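You operate a simulated robot arm through the tools that you are given. There is no shell and no other tool.

You are at the controls of a simulated robot arm. One attempt, no reset.

TASK
Blot the grey swatch dry, weigh it and lay it in the tray for its weight.
Fine: Blot with the yellow pad and put it back. Zero the empty balance before you weigh. What is to be rubbed or washed off counts as gone when no trace of it is left.

It is judged by the outcome, as a careful person would: the job done as asked, and still so three seconds after it is handed in. It fails if anything else is knocked over, pushed out of place, dropped, spilled or broken.

THE ROBOT
A 6-joint arm with a two-finger parallel gripper, fixed in place. Base frame: the origin is on the floor under the middle of its stand, x ahead of it, y to its left, z up. Readings come in m, rad, newtons and seconds.
It reaches about 1.066 m from its shoulder. Its first joint turns from -2.897 to 2.897 rad. Payload 3.91 kg.
The tool frame sits at the grasp point between the pads (the TCP): z along the fingers, y along the line on which they close. The tips reach 0.03 m beyond it. The gripper opens to 0.11 m. The fingers are 0.02 m wide and 0.01 m thick; the gripper's body (0.048 by 0.112 m) begins 0.055 m behind the TCP.
Orientation is that of the tool frame in the base frame, as a unit quaternion [w, x, y, z]. With the fingers straight down and closing along the base's y, the tool's x points along the base's -x, its y along +y and its z along -z.

THE INTERFACE
- The arm moves only by the tool nudge_tool. Its argument "moves" is text: rows parted by semicolons, each of 7 numbers parted by spaces: the turn, a rotation vector about the tool's x, y, z in rad, then the shift along the tool's x, y, z in mm, then the finger opening in mm, from 0 to 110. In form: rx ry rz x y z jaw; .... A call has 1 to 20 rows; each row shifts and turns the commanded pose from where the row before left it, along the tool's axes as they then stand. Rows are played at 5 a second. More than 0.05 m and 0.15 rad between two rows, or a gripper value outside its range, and nothing of the call is played. A pose out of reach is approached as far as the arm can. The call stops where the force on the tool passes 90 N (or 10 N more than at its start, if that is more) or the arm is blocked; 0.2 s more then pass. The fingers move at their own pace (about 0.153 m/s each) and stop on an object; they squeeze with about 29 N. The grip force told is the motor's: it shows also when the fingers shut on nothing. Time passes only in rows, and 0.2 s behind the last, so rows that do not move let the fingers close. It gives the time, the measured TCP pose, the force on the tool (base axes), the opening and the grip force at its end, in the units of the frame above (readings bear some noise), with the torque about the TCP (base axes, N m) and any sound that the robot's microphone picked up.
- Cameras (640 x 400 px; columns grow to the right, rows downward): "scene" is fixed at [0.4018, -0.5015, 1.5214]; the picture's right is [0.98, -0.20, 0.00], its down [-0.09, -0.43, -0.90] and it looks along [0.18, 0.88, -0.44] (base axes); focal length 314 px, centre (320, 200). "wrist" rides on the gripper at [0.072, 0.017, -0.103] in the tool frame; the picture's right is [-0.23, 0.97, 0.00], its down [-0.76, -0.18, -0.62] and it looks along [-0.61, -0.14, 0.78] (tool axes); focal length 222 px, centre (320, 200). There is no depth. A picture from a camera that has moved, and an enlarged one, comes with that camera's place and axes in the base frame and with its lens. The place of the scene camera against the robot may be out by one fixed shift of up to 0.018 m in any direction.
- get_image(camera): a new picture of that camera. No time passes.
- enlarge(camera, box): a new picture of the part [left, top, right, bottom] of that camera's present view, enlarged. No time passes.
- sign_off(): hands the job in; it is judged then, once.

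Places have to be worked out from the pictures, the camera data and where the tool is seen. Open the gripper and draw the arm clear of the work before you hand the job in, unless the task says otherwise.

The tools are called after "Call:" as name(argument=value, ...) on one line, values as JSON. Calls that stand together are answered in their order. nudge_tool: Moves the arm, as the interface text tells. Its arguments: {"type":"object","properties":{"moves":{"type":"string"}},"required":["moves"]} The other tools are called the same way: get_image (camera) takes a picture; enlarge (camera, box) takes an enlarged picture of a part of a camera's view; sign_off () hands the job in.

At the start:

```text
time: 0.0
position: [0.3677, 0.4124, 1.2334]
ee_rot: [0.0, -0.001, 1.0, -0.001]
wrist_force: [-0.3, 0.0, 0.4]
wrist_torque: [-0.02, 0.0, 0.0]
width: 0.1101
grasp_force: 0.0
```

scene: 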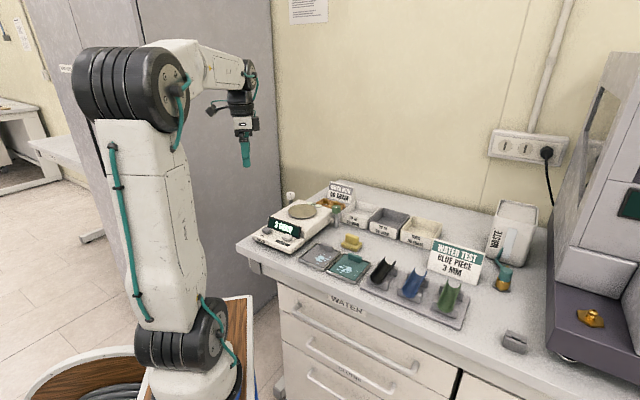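
wrist: 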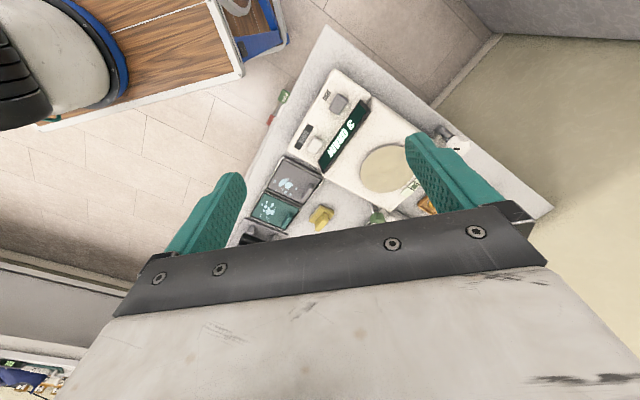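

I'll start by enlarging the scene view to read labels and identify items on the bench.

Call:
enlarge(camera="scene", box=[230, 170, 390, 270])

Call:
enlarge(camera="scene", box=[290, 220, 450, 320])

Call:
enlarge(camera="scene", box=[320, 180, 480, 280])

Call:
enlarge(camera="wrist", box=[230, 60, 470, 260])

```text
4.00 times, centred on (310, 220) of scene
camera zoom: at [0.4018, -0.5015, 1.5214], right [0.98, -0.2, 0.0], down [-0.09, -0.43, -0.9], along [0.18, 0.88, -0.44], focal length 1255 px, centre (360, 120)
```

zoom: 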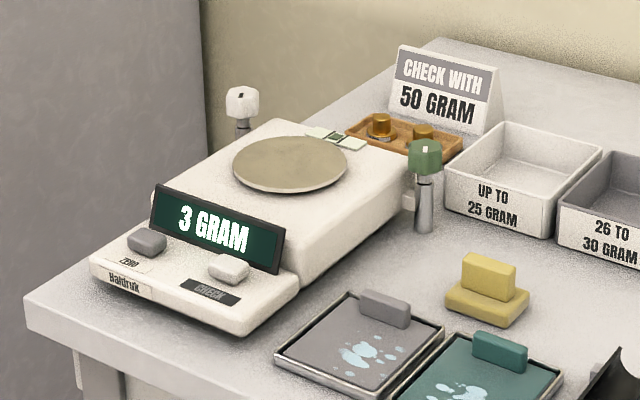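

```text
4.00 times, centred on (370, 270) of scene
camera zoom: at [0.4018, -0.5015, 1.5214], right [0.98, -0.2, 0.0], down [-0.09, -0.43, -0.9], along [0.18, 0.88, -0.44], focal length 1255 px, centre (120, -80)
```

zoom: 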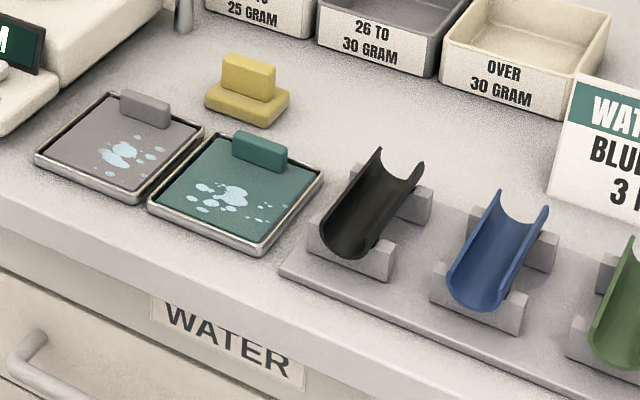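

```text
4.00 times, centred on (400, 230) of scene
camera zoom: at [0.4018, -0.5015, 1.5214], right [0.98, -0.2, 0.0], down [-0.09, -0.43, -0.9], along [0.18, 0.88, -0.44], focal length 1255 px, centre (0, 80)
```

zoom: 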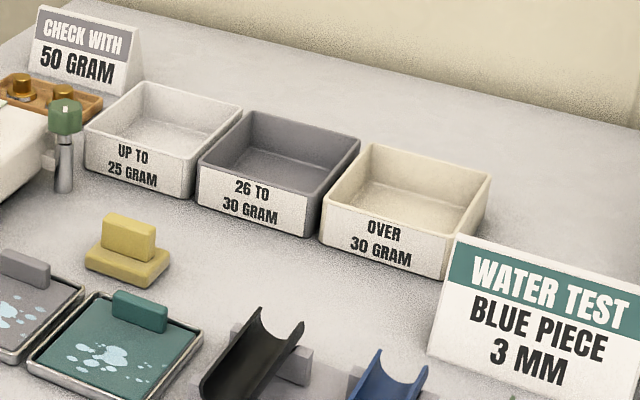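

```text
2.00 times, centred on (350, 160) of wrist
camera zoom: at [0.2941, 0.4287, 1.337], right [0.23, 0.97, 0.0], down [0.76, -0.18, 0.62], along [0.61, -0.14, -0.78], focal length 444 px, centre (260, 280)
```

zoom: 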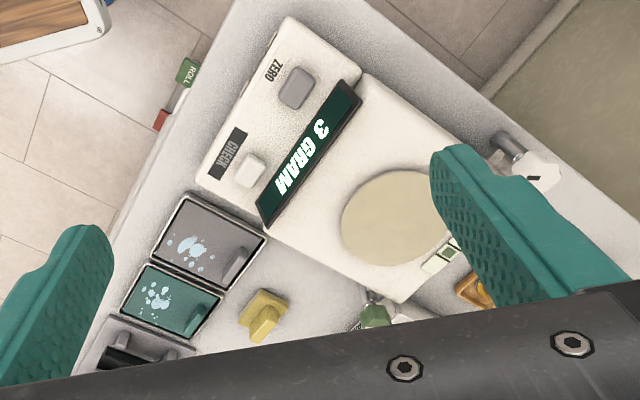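

The bench looks turned about 45° to the base, with the balance at the left, the swatches in front, and the trays at the back. I rotate the tool +45° about vertical so the wrist camera looks squarely onto the bench.

Call:
nudge_tool(moves="0 0 -0.131 0 0 0 110; 0 0 -0.131 0 0 0 110; 0 0 -0.131 0 0 0 110; 0 0 -0.131 0 0 0 110; 0 0 -0.131 0 0 0 110; 0 0 -0.1304 0 0 0 110; 0 0 0 0 0 0 110")

Call:
get_image(camera="wrist")

Call:
get_image(camera="scene")

```text
time: 1.6
position: [0.3667, 0.4115, 1.2331]
ee_rot: [0.0, -0.385, 0.923, -0.001]
wrist_force: [-0.4, 0.3, 0.8]
wrist_torque: [0.07, 0.03, 0.01]
width: 0.1101
grasp_force: 0.1
```

```text
taken
camera wrist: at [0.3034, 0.373, 1.3367], right [-0.53, 0.85, 0.0], down [0.66, 0.41, 0.62], along [0.53, 0.33, -0.78], focal length 222 px, centre (320, 200)
```

wrist: 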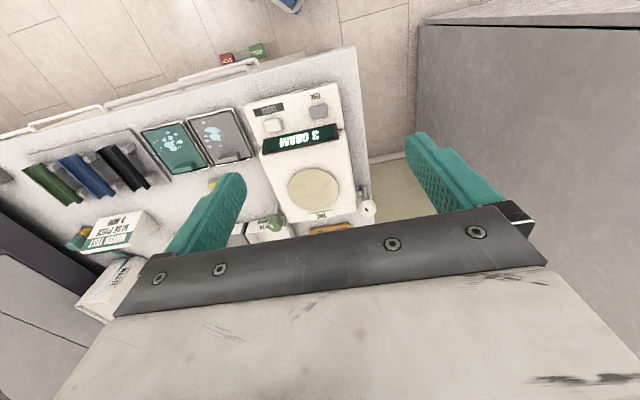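

```text
taken
```

scene: 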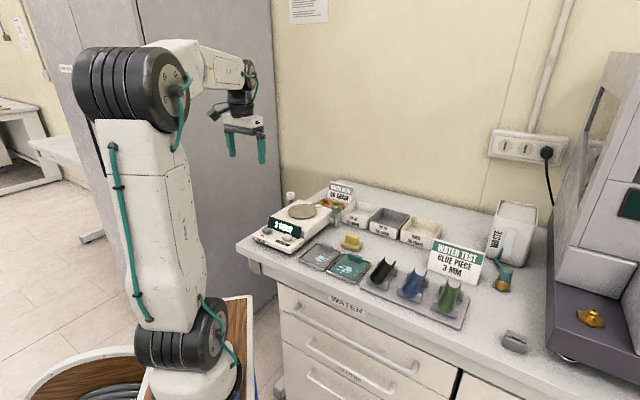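

The camera is upside-down relative to the bench, but the balance, swatches and trays are in view. I enlarge the balance and swatch regions.

Call:
enlarge(camera="wrist", box=[220, 70, 380, 240])

Call:
enlarge(camera="wrist", box=[90, 90, 260, 200])

Call:
enlarge(camera="scene", box=[280, 180, 360, 230])

Call:
enlarge(camera="scene", box=[240, 210, 320, 260])

```text
2.35 times, centred on (300, 155) of wrist
camera zoom: at [0.3034, 0.373, 1.3367], right [-0.53, 0.85, 0.0], down [0.66, 0.41, 0.62], along [0.53, 0.33, -0.78], focal length 523 px, centre (367, 306)
```

zoom: 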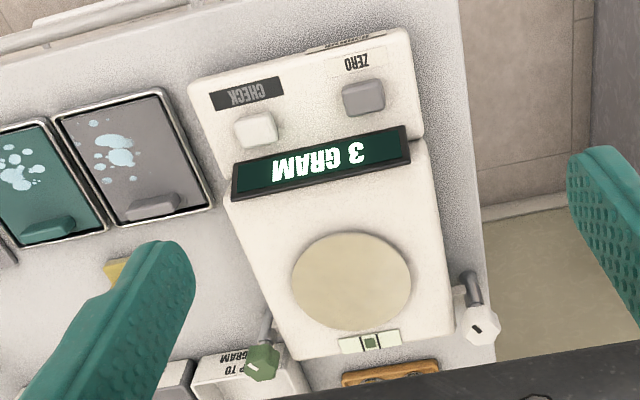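

```text
3.64 times, centred on (175, 145) of wrist
camera zoom: at [0.3034, 0.373, 1.3367], right [-0.53, 0.85, 0.0], down [0.66, 0.41, 0.62], along [0.53, 0.33, -0.78], focal length 808 px, centre (847, 400)
```

zoom: 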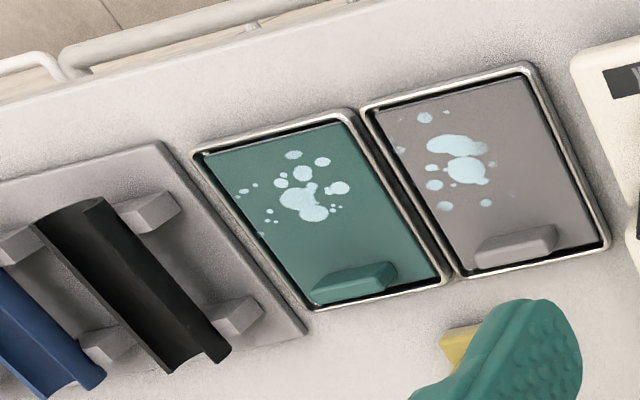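

```text
8.00 times, centred on (320, 205) of scene
camera zoom: at [0.4018, -0.5015, 1.5214], right [0.98, -0.2, 0.0], down [-0.09, -0.43, -0.9], along [0.18, 0.88, -0.44], focal length 2509 px, centre (320, 160)
```

zoom: 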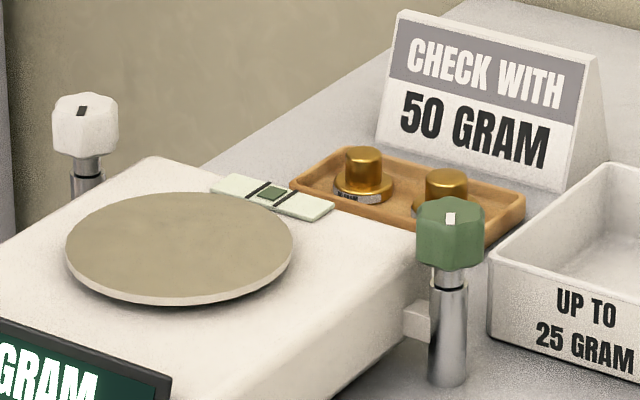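

```text
8.00 times, centred on (280, 235) of scene
camera zoom: at [0.4018, -0.5015, 1.5214], right [0.98, -0.2, 0.0], down [-0.09, -0.43, -0.9], along [0.18, 0.88, -0.44], focal length 2509 px, centre (640, -80)
```

zoom: 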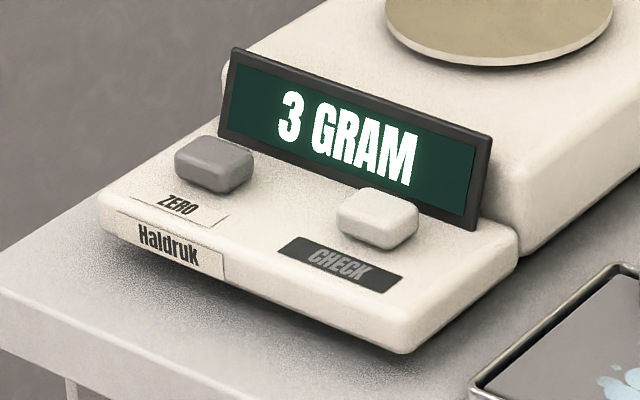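

The balance reads 3 GRAM with an empty pan and the level bubble looks centred. I move the tool toward the robot and right at the same height to see the swatches, pad and trays from the wrist camera.

Call:
nudge_tool(moves="0 0 0 28 -34.6 0 110; 0 0 0 28 -34.6 0 110; 0 0 0 28 -34.6 0 110; 0 0 0 28 -34.6 0 110; 0 0 0 28 -34.6 0 110; 0 0 0 0 0 0 110; 0 0 0 0 0 0 110")

Call:
get_image(camera="wrist")

```text
time: 3.2
position: [0.3912, 0.1918, 1.2309]
ee_rot: [-0.001, -0.383, 0.924, 0.0]
wrist_force: [0.3, 0.9, -0.6]
wrist_torque: [0.0, 0.02, 0.0]
width: 0.11
grasp_force: 0.0
```

```text
taken
camera wrist: at [0.3282, 0.1518, 1.3341], right [-0.53, 0.85, 0.0], down [0.66, 0.41, 0.62], along [0.53, 0.33, -0.78], focal length 222 px, centre (320, 200)
```

wrist: 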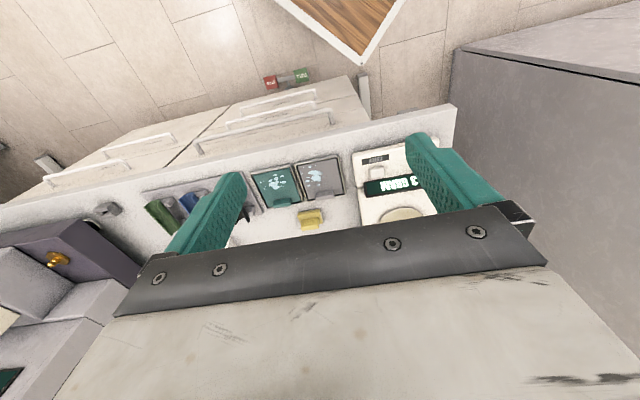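

The red and green tags near the bench front deserve a look, as do the swatches and pad between the fingers.

Call:
enlarge(camera="wrist", box=[240, 50, 340, 110])

Call:
enlarge(camera="wrist", box=[235, 130, 435, 250])

```text
6.40 times, centred on (290, 80) of wrist
camera zoom: at [0.3282, 0.1518, 1.3341], right [-0.53, 0.85, 0.0], down [0.66, 0.41, 0.62], along [0.53, 0.33, -0.78], focal length 1422 px, centre (512, 968)
```

zoom: 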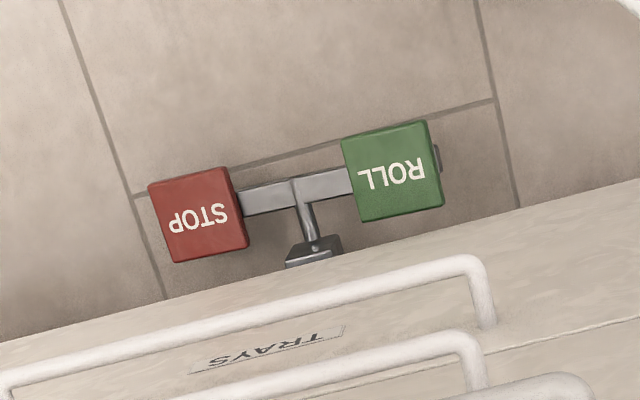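

```text
3.20 times, centred on (335, 190) of wrist
camera zoom: at [0.3282, 0.1518, 1.3341], right [-0.53, 0.85, 0.0], down [0.66, 0.41, 0.62], along [0.53, 0.33, -0.78], focal length 711 px, centre (272, 232)
```

zoom: 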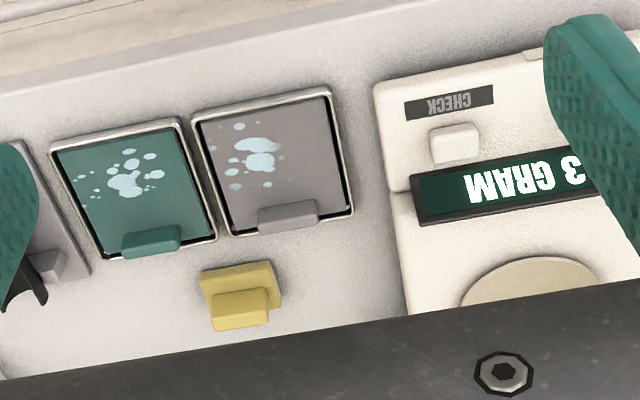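

Two-view triangulation puts the grey swatch's holder centred near (0.568, 0.301), rim z≈0.911, with the bench axes at 45°. I descend to about z=1.05 over the swatch/pad area for a close look.

Call:
nudge_tool(moves="0 0 0 -31.2 -10.4 25.7 110; 0 0 0 -31.2 -10.4 25.7 110; 0 0 0 -31.2 -10.4 25.7 110; 0 0 0 -31.2 -10.4 25.7 110; 0 0 0 -31.2 -10.4 25.7 110; 0 0 0 -31.2 -10.4 25.7 110; 0 0 0 -31.2 -10.4 25.7 110; 0 0 0 0 0 0 110; 0 0 0 0 0 0 110")

Call:
get_image(camera="wrist")

Call:
get_image(camera="scene")

```text
time: 5.2
position: [0.5977, 0.2939, 1.052]
ee_rot: [0.0, -0.384, 0.923, 0.0]
wrist_force: [0.4, 0.2, 0.2]
wrist_torque: [0.01, -0.01, -0.01]
width: 0.1098
grasp_force: 0.1
```

```text
taken
camera wrist: at [0.5338, 0.2535, 1.1564], right [-0.53, 0.85, 0.0], down [0.66, 0.41, 0.62], along [0.53, 0.33, -0.78], focal length 222 px, centre (320, 200)
```

wrist: 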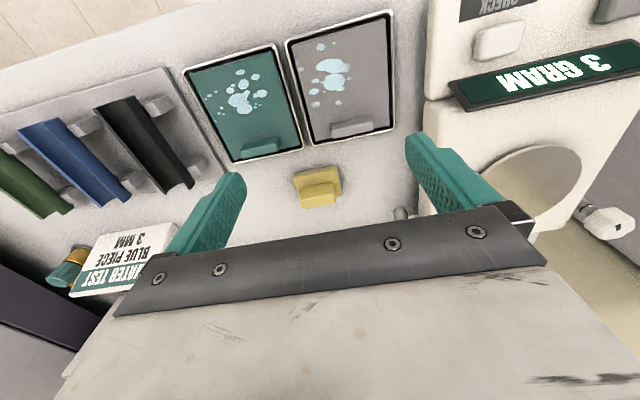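

```text
taken
```

scene: 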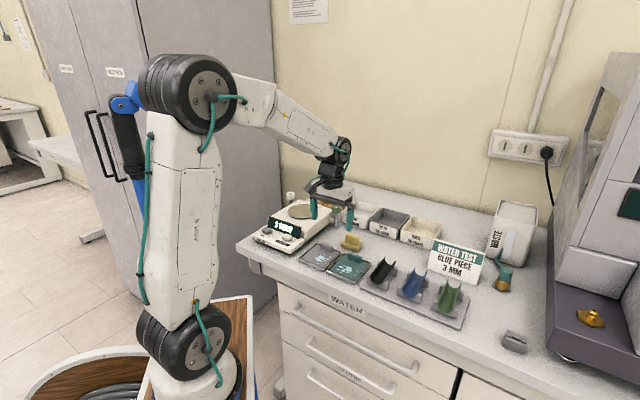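

Good view. I enlarge the swatch and pad, and the balance front, for measurement.

Call:
enlarge(camera="wrist", box=[270, 0, 430, 100])

Call:
enlarge(camera="wrist", box=[260, 110, 420, 220])

Call:
enlarge(camera="wrist", box=[420, 0, 640, 130])

```text
4.00 times, centred on (350, 50) of wrist
camera zoom: at [0.5338, 0.2535, 1.1564], right [-0.53, 0.85, 0.0], down [0.66, 0.41, 0.62], along [0.53, 0.33, -0.78], focal length 888 px, centre (200, 800)
```

zoom: 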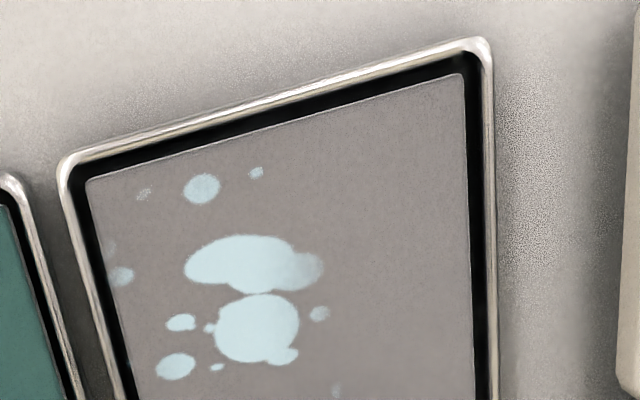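

```text
3.64 times, centred on (340, 165) of wrist
camera zoom: at [0.5338, 0.2535, 1.1564], right [-0.53, 0.85, 0.0], down [0.66, 0.41, 0.62], along [0.53, 0.33, -0.78], focal length 808 px, centre (247, 327)
```

zoom: 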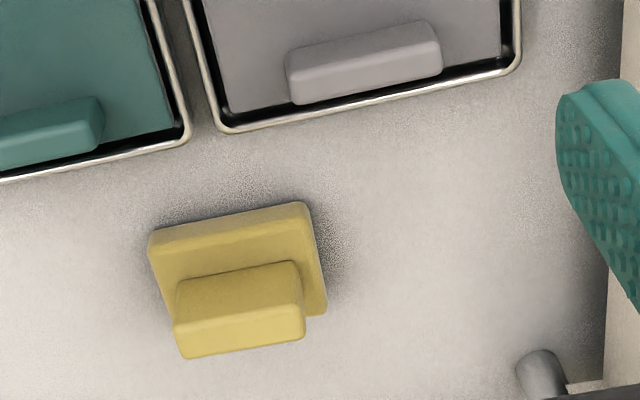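

```text
2.91 times, centred on (530, 65) of wrist
camera zoom: at [0.5338, 0.2535, 1.1564], right [-0.53, 0.85, 0.0], down [0.66, 0.41, 0.62], along [0.53, 0.33, -0.78], focal length 646 px, centre (-291, 593)
```

zoom: 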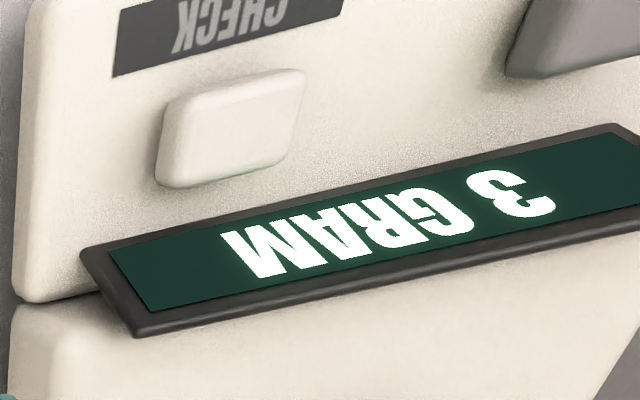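

The pad's grip ridge (about 44 mm × 14 mm) is centred near (0.680, 0.342) with its top at z≈0.946, aligned with the bench, so I can grip it by its ends. I move above it at z≈1.03 and check.

Call:
nudge_tool(moves="0 0 0 -30.8 -8.1 7.3 90; 0 0 0 -30.8 -8.1 7.3 90; 0 0 0 -30.7 -8.0 7.3 90; 0 0 0 0 0 0 90; 0 0 0 0 0 0 90")

Call:
get_image(camera="wrist")

Call:
enlarge(camera="scene", box=[280, 170, 440, 270])

```text
time: 6.4
position: [0.6793, 0.342, 1.0323]
ee_rot: [0.0, -0.384, 0.923, 0.0]
wrist_force: [0.4, -1.1, 0.5]
wrist_torque: [0.0, -0.01, 0.02]
width: 0.0898
grasp_force: 0.1
```

```text
taken
camera wrist: at [0.6159, 0.302, 1.1356], right [-0.53, 0.85, 0.0], down [0.66, 0.41, 0.62], along [0.53, 0.33, -0.78], focal length 222 px, centre (320, 200)
```

wrist: 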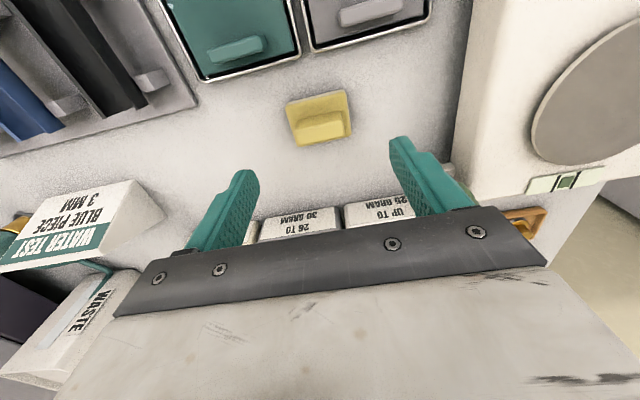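

```text
4.00 times, centred on (360, 220) of scene
camera zoom: at [0.4018, -0.5015, 1.5214], right [0.98, -0.2, 0.0], down [-0.09, -0.43, -0.9], along [0.18, 0.88, -0.44], focal length 1255 px, centre (160, 120)
```

zoom: 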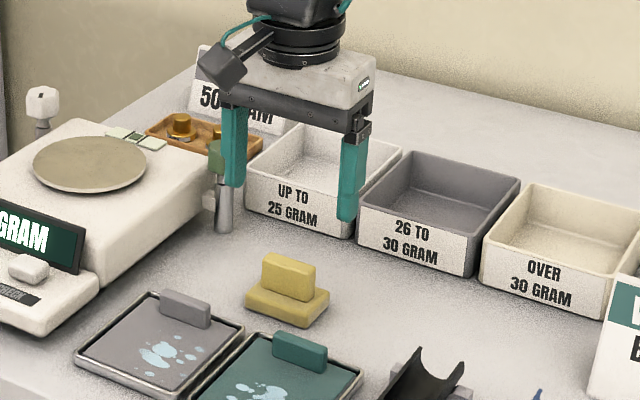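

The gripper is above the pad. I enlarge the pad to refine its position by triangulating against the earlier view.

Call:
enlarge(camera="wrist", box=[260, 70, 400, 160])

Call:
enlarge(camera="wrist", box=[280, 0, 480, 120])

```text
4.44 times, centred on (330, 115) of wrist
camera zoom: at [0.6159, 0.302, 1.1356], right [-0.53, 0.85, 0.0], down [0.66, 0.41, 0.62], along [0.53, 0.33, -0.78], focal length 987 px, centre (276, 578)
```

zoom: 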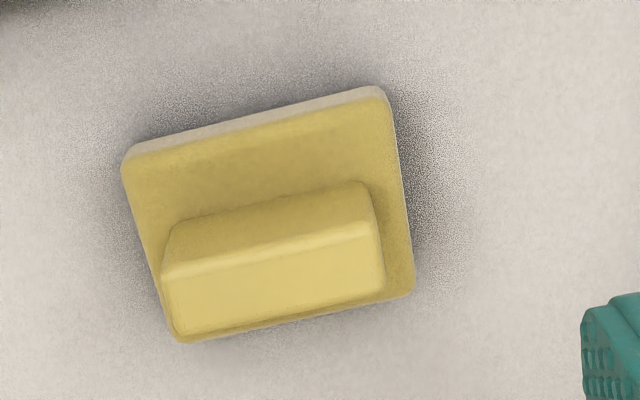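

```text
3.20 times, centred on (380, 60) of wrist
camera zoom: at [0.6159, 0.302, 1.1356], right [-0.53, 0.85, 0.0], down [0.66, 0.41, 0.62], along [0.53, 0.33, -0.78], focal length 711 px, centre (128, 648)
```

zoom: 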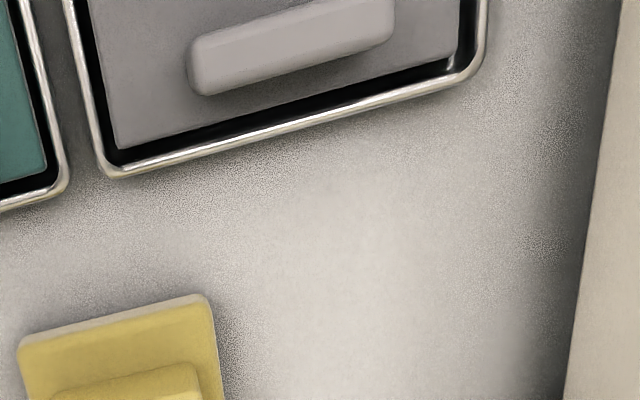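

The ridge top centre triangulates to (0.681, 0.342, 0.946), matching the first estimate. I make a 1.5 mm correction and descend so the fingertips are at z≈0.922, straddling the ridge.

Call:
nudge_tool(moves="0 0 0 -1.1 -1.1 20 90; 0 0 0 0 0 20 90; 0 0 0 0 0 20 90; 0 0 0 0 0 12 90; 0 0 0 0 0 8 90; 0 0 0 0 0 0 90; 0 0 0 0 0 0 90")

Call:
get_image(camera="wrist")

Call:
enlarge(camera="scene", box=[310, 200, 390, 250])

```text
time: 8.0
position: [0.6791, 0.3423, 0.9524]
ee_rot: [0.0, -0.383, 0.924, 0.0]
wrist_force: [0.6, 0.4, -0.8]
wrist_torque: [0.02, -0.01, 0.01]
width: 0.09
grasp_force: 0.0
```

```text
taken
camera wrist: at [0.6167, 0.3022, 1.0553], right [-0.53, 0.85, 0.0], down [0.66, 0.41, 0.62], along [0.53, 0.33, -0.78], focal length 222 px, centre (320, 200)
```

wrist: 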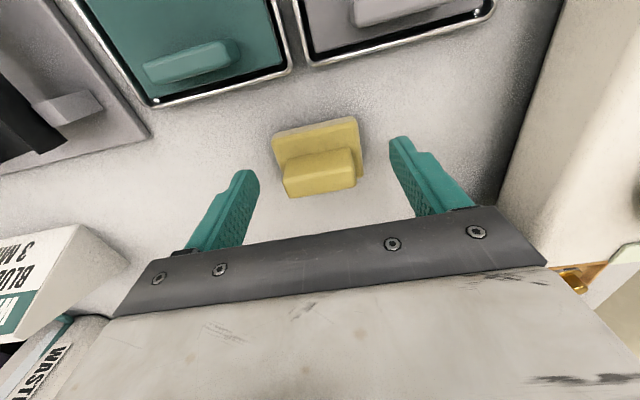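

```text
8.00 times, centred on (350, 225) of scene
camera zoom: at [0.4018, -0.5015, 1.5214], right [0.98, -0.2, 0.0], down [-0.09, -0.43, -0.9], along [0.18, 0.88, -0.44], focal length 2509 px, centre (80, 0)
```

zoom: 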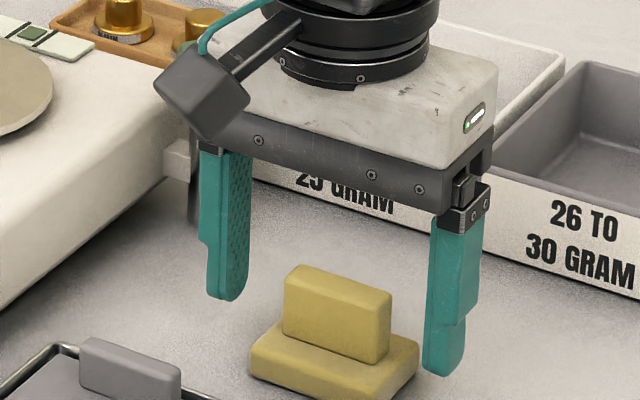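

The ridge sits centred between the fingers in both views. I close the gripper on it.

Call:
nudge_tool(moves="0 0 0 0 0 0 60; 0 0 0 0 0 0 45; 0 0 0 0 0 0 20; 0 0 0 0 0 0 20; 0 0 0 0 0 0 20")

Call:
enlarge(camera="scene", box=[310, 200, 390, 250])

Call:
get_image(camera="wrist")

```text
time: 9.2
position: [0.6807, 0.3412, 0.9526]
ee_rot: [0.0, -0.384, 0.923, 0.0]
wrist_force: [0.5, 1.3, 1.2]
wrist_torque: [0.01, -0.01, 0.04]
width: 0.0437
grasp_force: 29.0
```

```text
8.00 times, centred on (350, 225) of scene
camera zoom: at [0.4018, -0.5015, 1.5214], right [0.98, -0.2, 0.0], down [-0.09, -0.43, -0.9], along [0.18, 0.88, -0.44], focal length 2509 px, centre (80, 0)
```

zoom: 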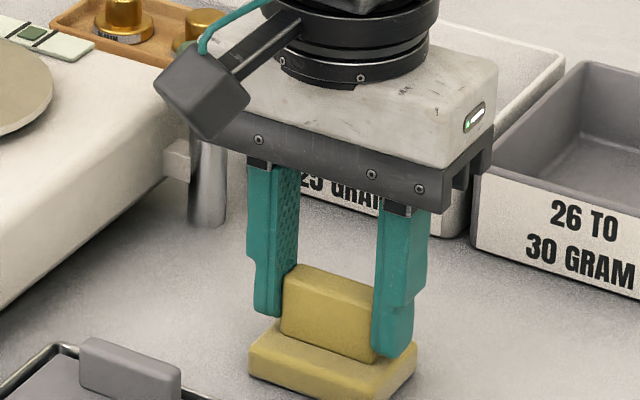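

```text
taken
camera wrist: at [0.6167, 0.3023, 1.0555], right [-0.53, 0.85, 0.0], down [0.66, 0.41, 0.62], along [0.53, 0.33, -0.78], focal length 222 px, centre (320, 200)
```

wrist: 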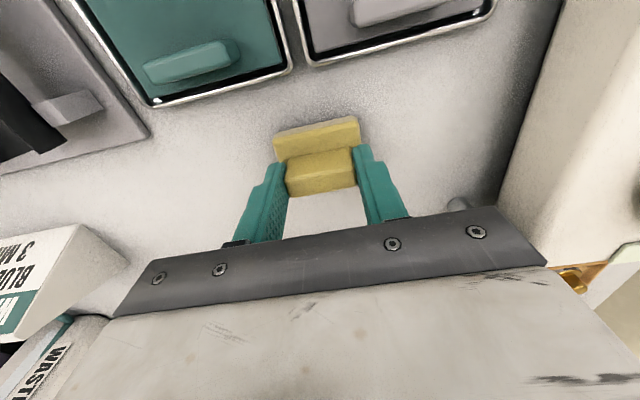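

The pad is held (opening 43.7 mm, 29 N). I lift it 45 mm and carry it over the grey swatch, aiming for a pad centre near bench coordinates p≈0.197, q≈0.600.

Call:
nudge_tool(moves="0 0 0 0 0 -15 20; 0 0 0 0 0 -30 20; 0 0 0 35 12 0 20; 0 0 0 45 15 0 20; 0 0 0 42.7 15 0 20; 0 0 0 0 0 0 20; 0 0 0 0 0 0 20")

Call:
get_image(camera="wrist")

Call:
enlarge(camera="scene", box=[280, 210, 376, 270])

```text
time: 10.8
position: [0.5636, 0.2852, 0.9983]
ee_rot: [0.0, -0.384, 0.923, 0.0]
wrist_force: [-0.5, -0.5, -1.0]
wrist_torque: [-0.02, 0.0, -0.01]
width: 0.0439
grasp_force: 29.5
```

```text
taken
camera wrist: at [0.4998, 0.2454, 1.101], right [-0.53, 0.85, 0.0], down [0.66, 0.41, 0.62], along [0.53, 0.33, -0.78], focal length 222 px, centre (320, 200)
```

wrist: 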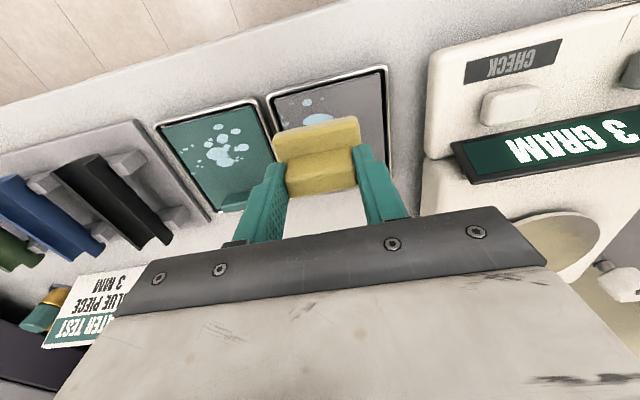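

```text
6.67 times, centred on (328, 240) of scene
camera zoom: at [0.4018, -0.5015, 1.5214], right [0.98, -0.2, 0.0], down [-0.09, -0.43, -0.9], along [0.18, 0.88, -0.44], focal length 2091 px, centre (267, -67)
```

zoom: 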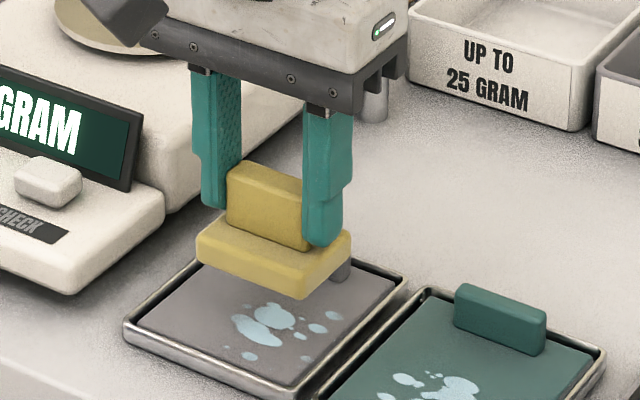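

The pad is at (p,q)=(0.197, 0.600), above the swatch's wet side. I lower to z≈0.968 first and check the clearance.

Call:
nudge_tool(moves="0 0 0 0 0 10 20; 0 0 0 0 0 10 20; 0 0 0 0 0 8 20; 0 0 0 0 0 0 20; 0 0 0 0 0 0 20")

Call:
enlarge(camera="scene", box=[280, 220, 376, 280])

Call:
enlarge(camera="wrist", box=[220, 30, 440, 170])

```text
time: 12.0
position: [0.5642, 0.2858, 0.9696]
ee_rot: [0.0, -0.384, 0.924, 0.0]
wrist_force: [-0.6, 0.7, -0.3]
wrist_torque: [0.03, 0.0, 0.0]
width: 0.044
grasp_force: 29.1
```

```text
6.67 times, centred on (328, 250) of scene
camera zoom: at [0.4018, -0.5015, 1.5214], right [0.98, -0.2, 0.0], down [-0.09, -0.43, -0.9], along [0.18, 0.88, -0.44], focal length 2091 px, centre (267, -133)
```

zoom: 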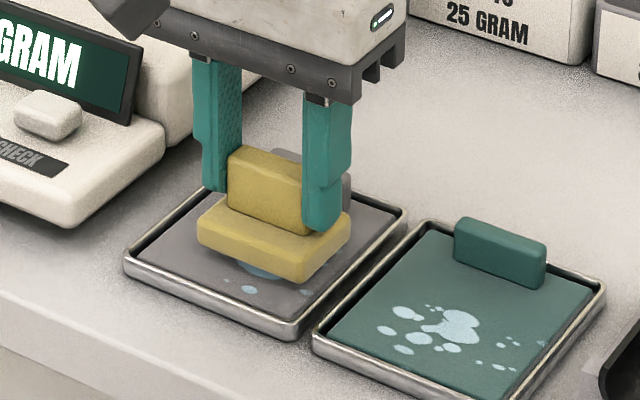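

```text
2.86 times, centred on (330, 100) of wrist
camera zoom: at [0.5, 0.2461, 1.0726], right [-0.53, 0.85, 0.0], down [0.66, 0.41, 0.62], along [0.53, 0.33, -0.78], focal length 635 px, centre (291, 486)
```

zoom: 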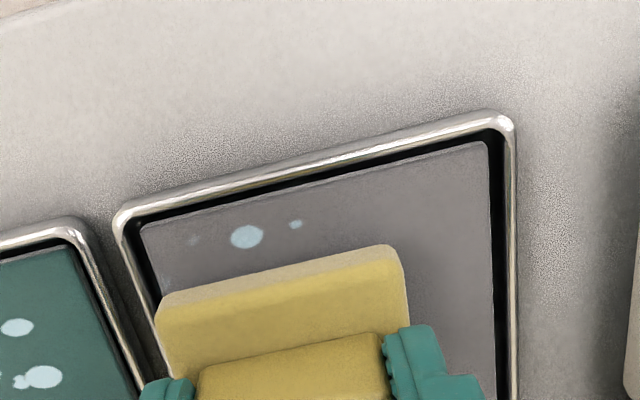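

The pad hovers about 1 cm over the surface. I lower it slowly until contact shows in the force reading.

Call:
nudge_tool(moves="0 0 0 0 0 2 20; 0 0 0 0 0 2 20; 0 0 0 0 0 2 20; 0 0 0 0 0 0 20")

```text
time: 13.0
position: [0.564, 0.2859, 0.9626]
ee_rot: [0.0, -0.383, 0.924, 0.0]
wrist_force: [-0.2, -0.2, -0.9]
wrist_torque: [0.01, -0.02, -0.01]
width: 0.0439
grasp_force: 28.2
```

No contact yet at z=0.9626. I continue in 1 mm steps.

Call:
nudge_tool(moves="0 0 0 0 0 1 20; 0 0 0 0 0 1 20; 0 0 0 0 0 0 20")

```text
time: 13.8
position: [0.5632, 0.2867, 0.9621]
ee_rot: [0.001, -0.384, 0.923, 0.0]
wrist_force: [1.0, -1.0, 10.6]
wrist_torque: [-0.01, -0.01, -0.01]
width: 0.044
grasp_force: 29.2
```

Contact at z≈0.962 with about 10 N. I ease off slightly and rub gently front-to-back over the wet side.

Call:
nudge_tool(moves="0 0 0 0 0 -0.4 20; 0 0 0 4 0 0 20; 0 0 0 4 0 0 20; 0 0 0 3 0 0 20; 0 0 0 -4 0 0 20; 0 0 0 -4 0 0 20; 0 0 0 -4 0 0 20; 0 0 0 -5 0 0 20; 0 0 0 -5 0 0 20; 0 0 0 -4 0 0 20; 0 0 0 0 0 0 20")

Call:
enlarge(camera="scene", box=[280, 220, 376, 280])

Call:
enlarge(camera="wrist", box=[220, 30, 440, 170])

```text
time: 16.2
position: [0.5745, 0.2961, 0.9638]
ee_rot: [-0.001, -0.384, 0.923, 0.001]
wrist_force: [-1.6, -1.0, 6.3]
wrist_torque: [-0.04, 0.07, -0.02]
width: 0.0438
grasp_force: 28.9
```

```text
6.67 times, centred on (328, 250) of scene
camera zoom: at [0.4018, -0.5015, 1.5214], right [0.98, -0.2, 0.0], down [-0.09, -0.43, -0.9], along [0.18, 0.88, -0.44], focal length 2091 px, centre (267, -133)
```

zoom: 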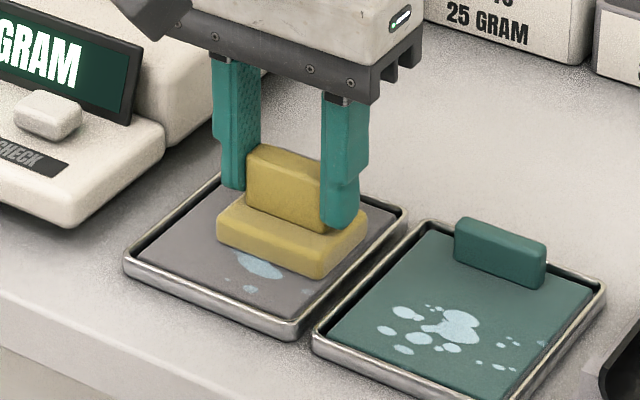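

```text
2.86 times, centred on (330, 100) of wrist
camera zoom: at [0.5109, 0.2564, 1.0649], right [-0.53, 0.85, 0.0], down [0.66, 0.41, 0.62], along [0.53, 0.33, -0.78], focal length 635 px, centre (291, 486)
```

zoom: 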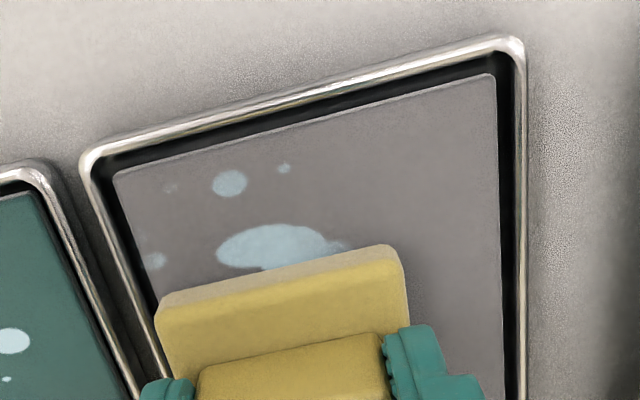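

The spots look fainter already, so rubbing removes them gradually. I keep making several front-to-back passes with about 6 N.

Call:
nudge_tool(moves="0 0 0 8 0 0 20; 0 0 0 8 0 0 20; 0 0 0 8 0 0 20; 0 0 0 3 0 0 20; 0 0 0 -8 0 0 20; 0 0 0 -8 0 0 20; 0 0 0 -8 0 0 20; 0 0 0 -3 0 0 20; 0 0 0 8 0 0 20; 0 0 0 8 0 0 20; 0 0 0 8 0 0 20; 0 0 0 3 0 0 20; 0 0 0 -8 0 0 20; 0 0 0 -8 0 0 20; 0 0 0 -8 0 0 20; 0 0 0 -3 0 0 20; 0 0 0 0 0 0 20")

Call:
enlarge(camera="scene", box=[280, 220, 376, 280])

Call:
enlarge(camera="wrist", box=[220, 30, 440, 170])

```text
time: 19.8
position: [0.5735, 0.2961, 0.9612]
ee_rot: [0.0, -0.383, 0.924, 0.0]
wrist_force: [-1.8, -1.5, 5.0]
wrist_torque: [-0.05, 0.04, -0.03]
width: 0.0441
grasp_force: 29.1
```

```text
6.67 times, centred on (328, 250) of scene
camera zoom: at [0.4018, -0.5015, 1.5214], right [0.98, -0.2, 0.0], down [-0.09, -0.43, -0.9], along [0.18, 0.88, -0.44], focal length 2091 px, centre (267, -133)
```

zoom: 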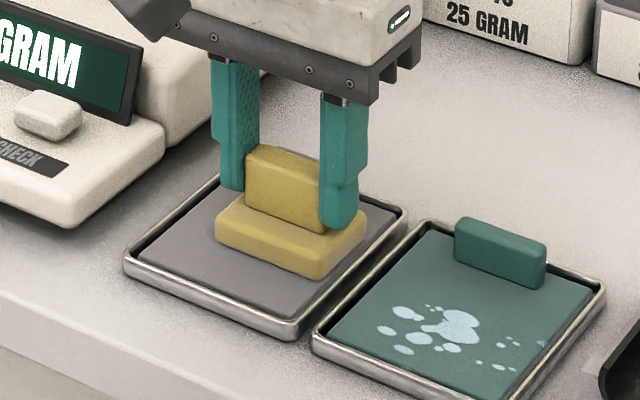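

```text
2.86 times, centred on (330, 100) of wrist
camera zoom: at [0.5104, 0.2562, 1.0647], right [-0.53, 0.85, 0.0], down [0.66, 0.41, 0.62], along [0.53, 0.33, -0.78], focal length 635 px, centre (291, 486)
```

zoom: 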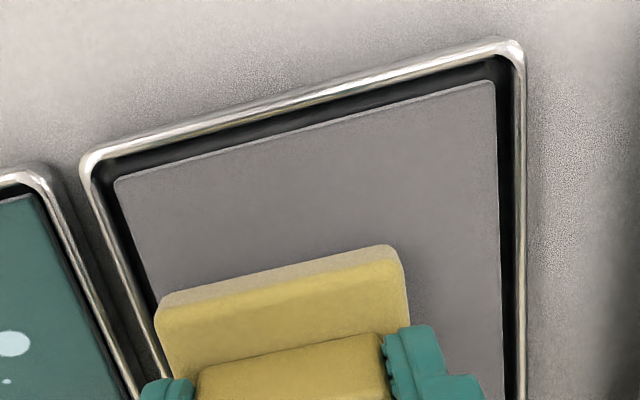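

The visible front half is clean now. I do another pass slightly further right and then passes shifted left, to cover faint spots across the swatch.

Call:
nudge_tool(moves="0 0 0 0 -1.5 0 20; 0 0 0 8 0 0 20; 0 0 0 8 0 0 20; 0 0 0 8 0 0 20; 0 0 0 3 0 0 20; 0 0 0 -8 0 0 20; 0 0 0 -8 0 0 20; 0 0 0 -8 0 0 20; 0 0 0 -3 0 0 20; 0 0 0 0 8 0 20; 0 0 0 0 8 0 20; 0 0 0 8 0 0 20; 0 0 0 8 0 0 20; 0 0 0 8 0 0 20; 0 0 0 3 0 0 20; 0 0 0 -8 0 0 20; 0 0 0 -8 0 0 20; 0 0 0 -8 0 0 20; 0 0 0 -3 0 0 20; 0 0 0 0 0 0 20")

```text
time: 24.0
position: [0.5647, 0.307, 0.9623]
ee_rot: [0.0, -0.384, 0.924, 0.001]
wrist_force: [-2.3, -1.1, 4.2]
wrist_torque: [-0.02, 0.05, -0.01]
width: 0.0438
grasp_force: 29.1
```

I sweep once more at the left side, then a sideways pass near the handle, then lift and inspect.

Call:
nudge_tool(moves="0 0 0 0 7 0 20; 0 0 0 8 0 0 20; 0 0 0 8 0 0 20; 0 0 0 8 0 0 20; 0 0 0 3 0 0 20; 0 0 0 0 -8 0 20; 0 0 0 0 -8 0 20; 0 0 0 0 -7 0 20; 0 0 0 -8 0 0 20; 0 0 0 -8 0 0 20; 0 0 0 -8 0 0 20; 0 0 0 -3 0 0 20; 0 0 0 0 8 0 20; 0 0 0 0 7 0 20; 0 0 0 0 0 -10 20; 0 0 0 0 0 -30 20; 0 0 0 0 0 -30 20; 0 0 0 0 0 0 20")

Call:
get_image(camera="wrist")

Call:
enlarge(camera="scene", box=[280, 220, 376, 280])

```text
time: 27.8
position: [0.5655, 0.3069, 1.0336]
ee_rot: [0.0, -0.383, 0.924, 0.0]
wrist_force: [-0.5, -0.7, -0.2]
wrist_torque: [0.01, -0.01, 0.01]
width: 0.0437
grasp_force: 28.8
```

```text
taken
camera wrist: at [0.502, 0.2667, 1.1362], right [-0.53, 0.85, 0.0], down [0.66, 0.41, 0.62], along [0.53, 0.33, -0.78], focal length 222 px, centre (320, 200)
```

wrist: 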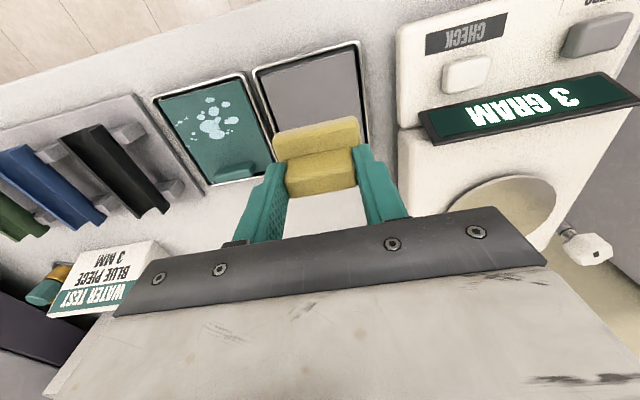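

```text
6.67 times, centred on (328, 250) of scene
camera zoom: at [0.4018, -0.5015, 1.5214], right [0.98, -0.2, 0.0], down [-0.09, -0.43, -0.9], along [0.18, 0.88, -0.44], focal length 2091 px, centre (267, -133)
```

zoom: 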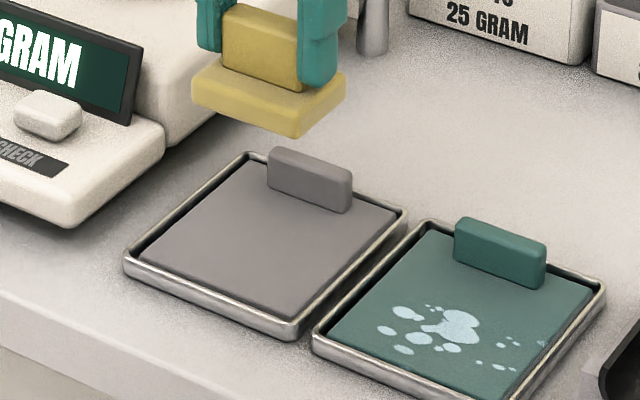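

From the scene camera the grey swatch looks dry. I zoom in harder for faint traces and also move the pad back toward its home spot to see the swatch from the wrist camera.

Call:
enlarge(camera="scene", box=[296, 238, 344, 272])

Call:
nudge_tool(moves="0 0 0 -25 -12 0 20; 0 0 0 -25 -12 0 20; 0 0 0 0 0 0 20; 0 0 0 0 0 0 20")

Call:
enlarge(camera="wrist", box=[250, 0, 410, 110])

```text
11.76 times, centred on (320, 255) of scene
camera zoom: at [0.4018, -0.5015, 1.5214], right [0.98, -0.2, 0.0], down [-0.09, -0.43, -0.9], along [0.18, 0.88, -0.44], focal length 3690 px, centre (320, -447)
```

zoom: 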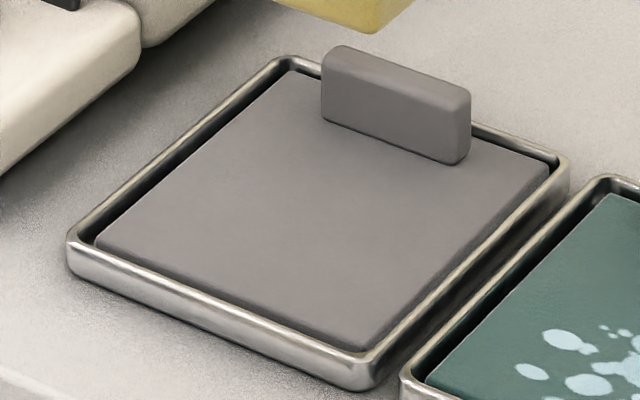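

```text
time: 28.8
position: [0.6174, 0.3248, 1.0323]
ee_rot: [0.0, -0.383, 0.924, 0.0]
wrist_force: [0.3, 0.3, -0.7]
wrist_torque: [0.0, 0.04, 0.03]
width: 0.0441
grasp_force: 28.6
```

```text
3.64 times, centred on (330, 55) of wrist
camera zoom: at [0.5538, 0.2841, 1.1359], right [-0.53, 0.85, 0.0], down [0.66, 0.41, 0.62], along [0.53, 0.33, -0.78], focal length 808 px, centre (284, 727)
```

zoom: 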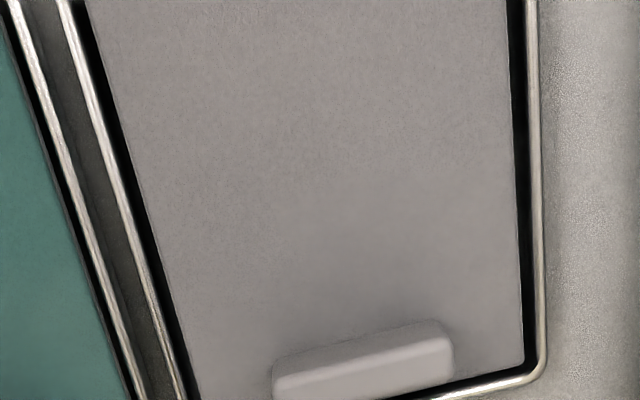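

The rear half is clean. I back up and raise a little to view the front half too.

Call:
nudge_tool(moves="0 0 0 25 0 -20 20; 0 0 0 25 0 -20 20; 0 0 0 0 0 0 20; 0 0 0 0 0 0 20")

Call:
enlarge(camera="wrist", box=[240, 10, 400, 120])

```text
time: 29.8
position: [0.5821, 0.2928, 1.0744]
ee_rot: [0.001, -0.383, 0.924, -0.001]
wrist_force: [0.0, 0.2, -0.4]
wrist_torque: [0.0, 0.0, 0.0]
width: 0.0441
grasp_force: 29.2
```

```text
3.64 times, centred on (320, 65) of wrist
camera zoom: at [0.5187, 0.2514, 1.1764], right [-0.53, 0.85, 0.0], down [0.66, 0.41, 0.62], along [0.53, 0.33, -0.78], focal length 808 px, centre (320, 691)
```

zoom: 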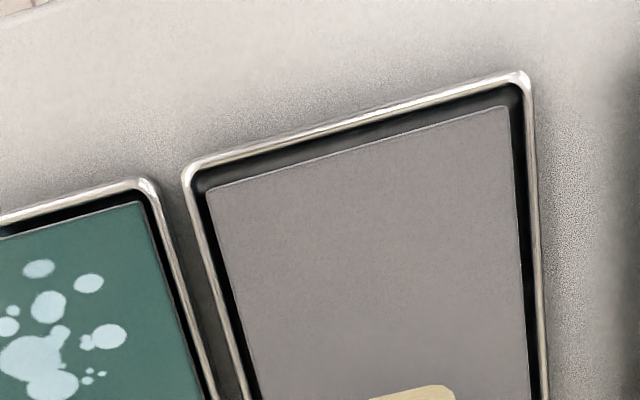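

No trace remains on the grey swatch. I return the pad to a hover 30 mm above its original spot, using the camera's reported place (0.6167, 0.3023 at grasp) as the accurate reference.

Call:
nudge_tool(moves="0 0 0 -35 -11 0 20; 0 0 0 -35 -11 0 20; 0 0 0 -35.3 -11.3 10 20; 0 0 0 0 0 40 20; 0 0 0 0 0 40 20; 0 0 0 0 0 0 20; 0 0 0 0 0 0 20")

Call:
get_image(camera="wrist")

```text
time: 31.4
position: [0.6808, 0.3406, 0.9826]
ee_rot: [0.0, -0.384, 0.923, 0.0]
wrist_force: [1.2, 0.0, -1.1]
wrist_torque: [-0.01, 0.0, 0.0]
width: 0.0439
grasp_force: 28.8
```

```text
taken
camera wrist: at [0.6163, 0.3014, 1.0849], right [-0.53, 0.85, 0.0], down [0.66, 0.41, 0.62], along [0.53, 0.33, -0.78], focal length 222 px, centre (320, 200)
```

wrist: 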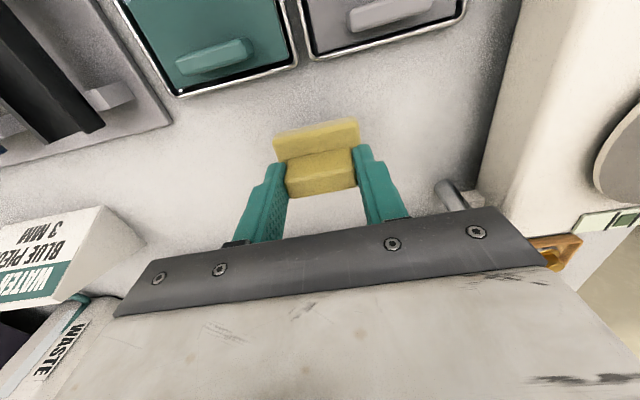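

I'm within 1 mm of the pad's home position; I lower 29 mm gently and watch the force.

Call:
nudge_tool(moves="0 0 0 -0.9 0.4 10 20; 0 0 0 0 0 10 20; 0 0 0 0 0 5 20; 0 0 0 0 0 2 20; 0 0 0 0 0 2 20; 0 0 0 0 0 0 20")

Call:
enlarge(camera="scene", box=[310, 200, 390, 250])

Call:
enlarge(camera="wrist", box=[220, 70, 440, 210])

```text
time: 32.8
position: [0.6793, 0.3411, 0.9526]
ee_rot: [0.0, -0.383, 0.924, 0.0]
wrist_force: [0.5, -0.6, -0.9]
wrist_torque: [-0.01, 0.01, 0.0]
width: 0.0439
grasp_force: 28.9
```

```text
8.00 times, centred on (350, 225) of scene
camera zoom: at [0.4018, -0.5015, 1.5214], right [0.98, -0.2, 0.0], down [-0.09, -0.43, -0.9], along [0.18, 0.88, -0.44], focal length 2509 px, centre (80, 0)
```

zoom: 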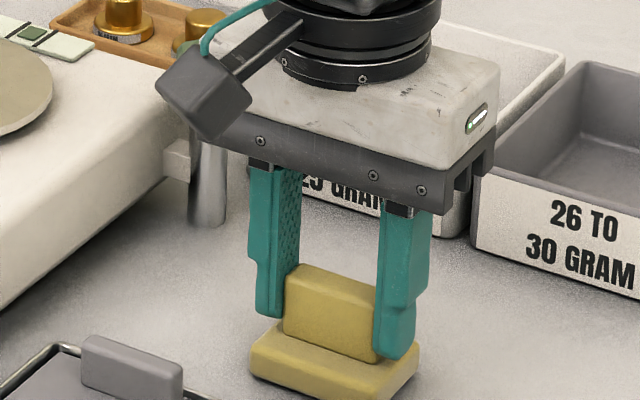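

```text
2.86 times, centred on (330, 140) of wrist
camera zoom: at [0.6169, 0.3006, 1.0559], right [-0.53, 0.85, 0.0], down [0.66, 0.41, 0.62], along [0.53, 0.33, -0.78], focal length 635 px, centre (291, 371)
```

zoom: 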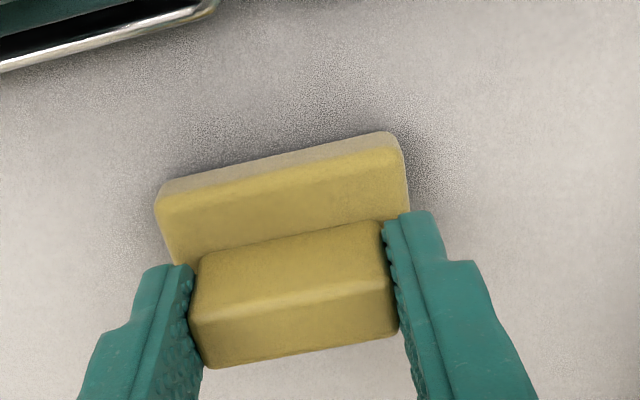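

Pad is a hair above the table, 1.7 mm off in y; I correct that and lower the last bit to touch.

Call:
nudge_tool(moves="0 0 0 -1.0 1.3 0 20; 0 0 0 0 0 0.6 20; 0 0 0 0 0 0 20; 0 0 0 0 0 0 20")

Call:
enlarge(camera="wrist", box=[220, 70, 440, 210])

```text
time: 33.8
position: [0.6805, 0.3423, 0.9529]
ee_rot: [0.0, -0.383, 0.924, 0.0]
wrist_force: [-1.4, -0.7, 0.0]
wrist_torque: [0.03, 0.0, 0.02]
width: 0.0437
grasp_force: 28.8
```

```text
2.86 times, centred on (330, 140) of wrist
camera zoom: at [0.6167, 0.3024, 1.0551], right [-0.53, 0.85, 0.0], down [0.66, 0.41, 0.62], along [0.53, 0.33, -0.78], focal length 635 px, centre (291, 371)
```

zoom: 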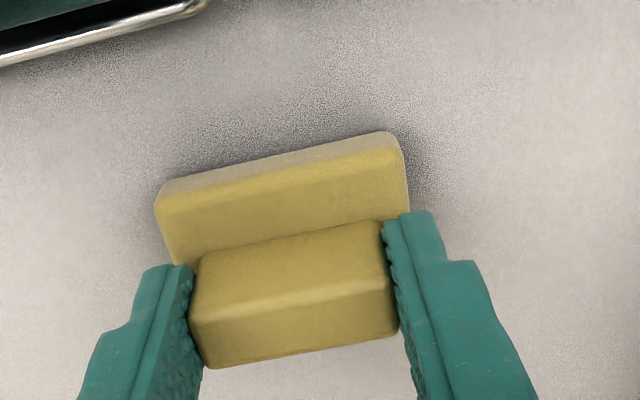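

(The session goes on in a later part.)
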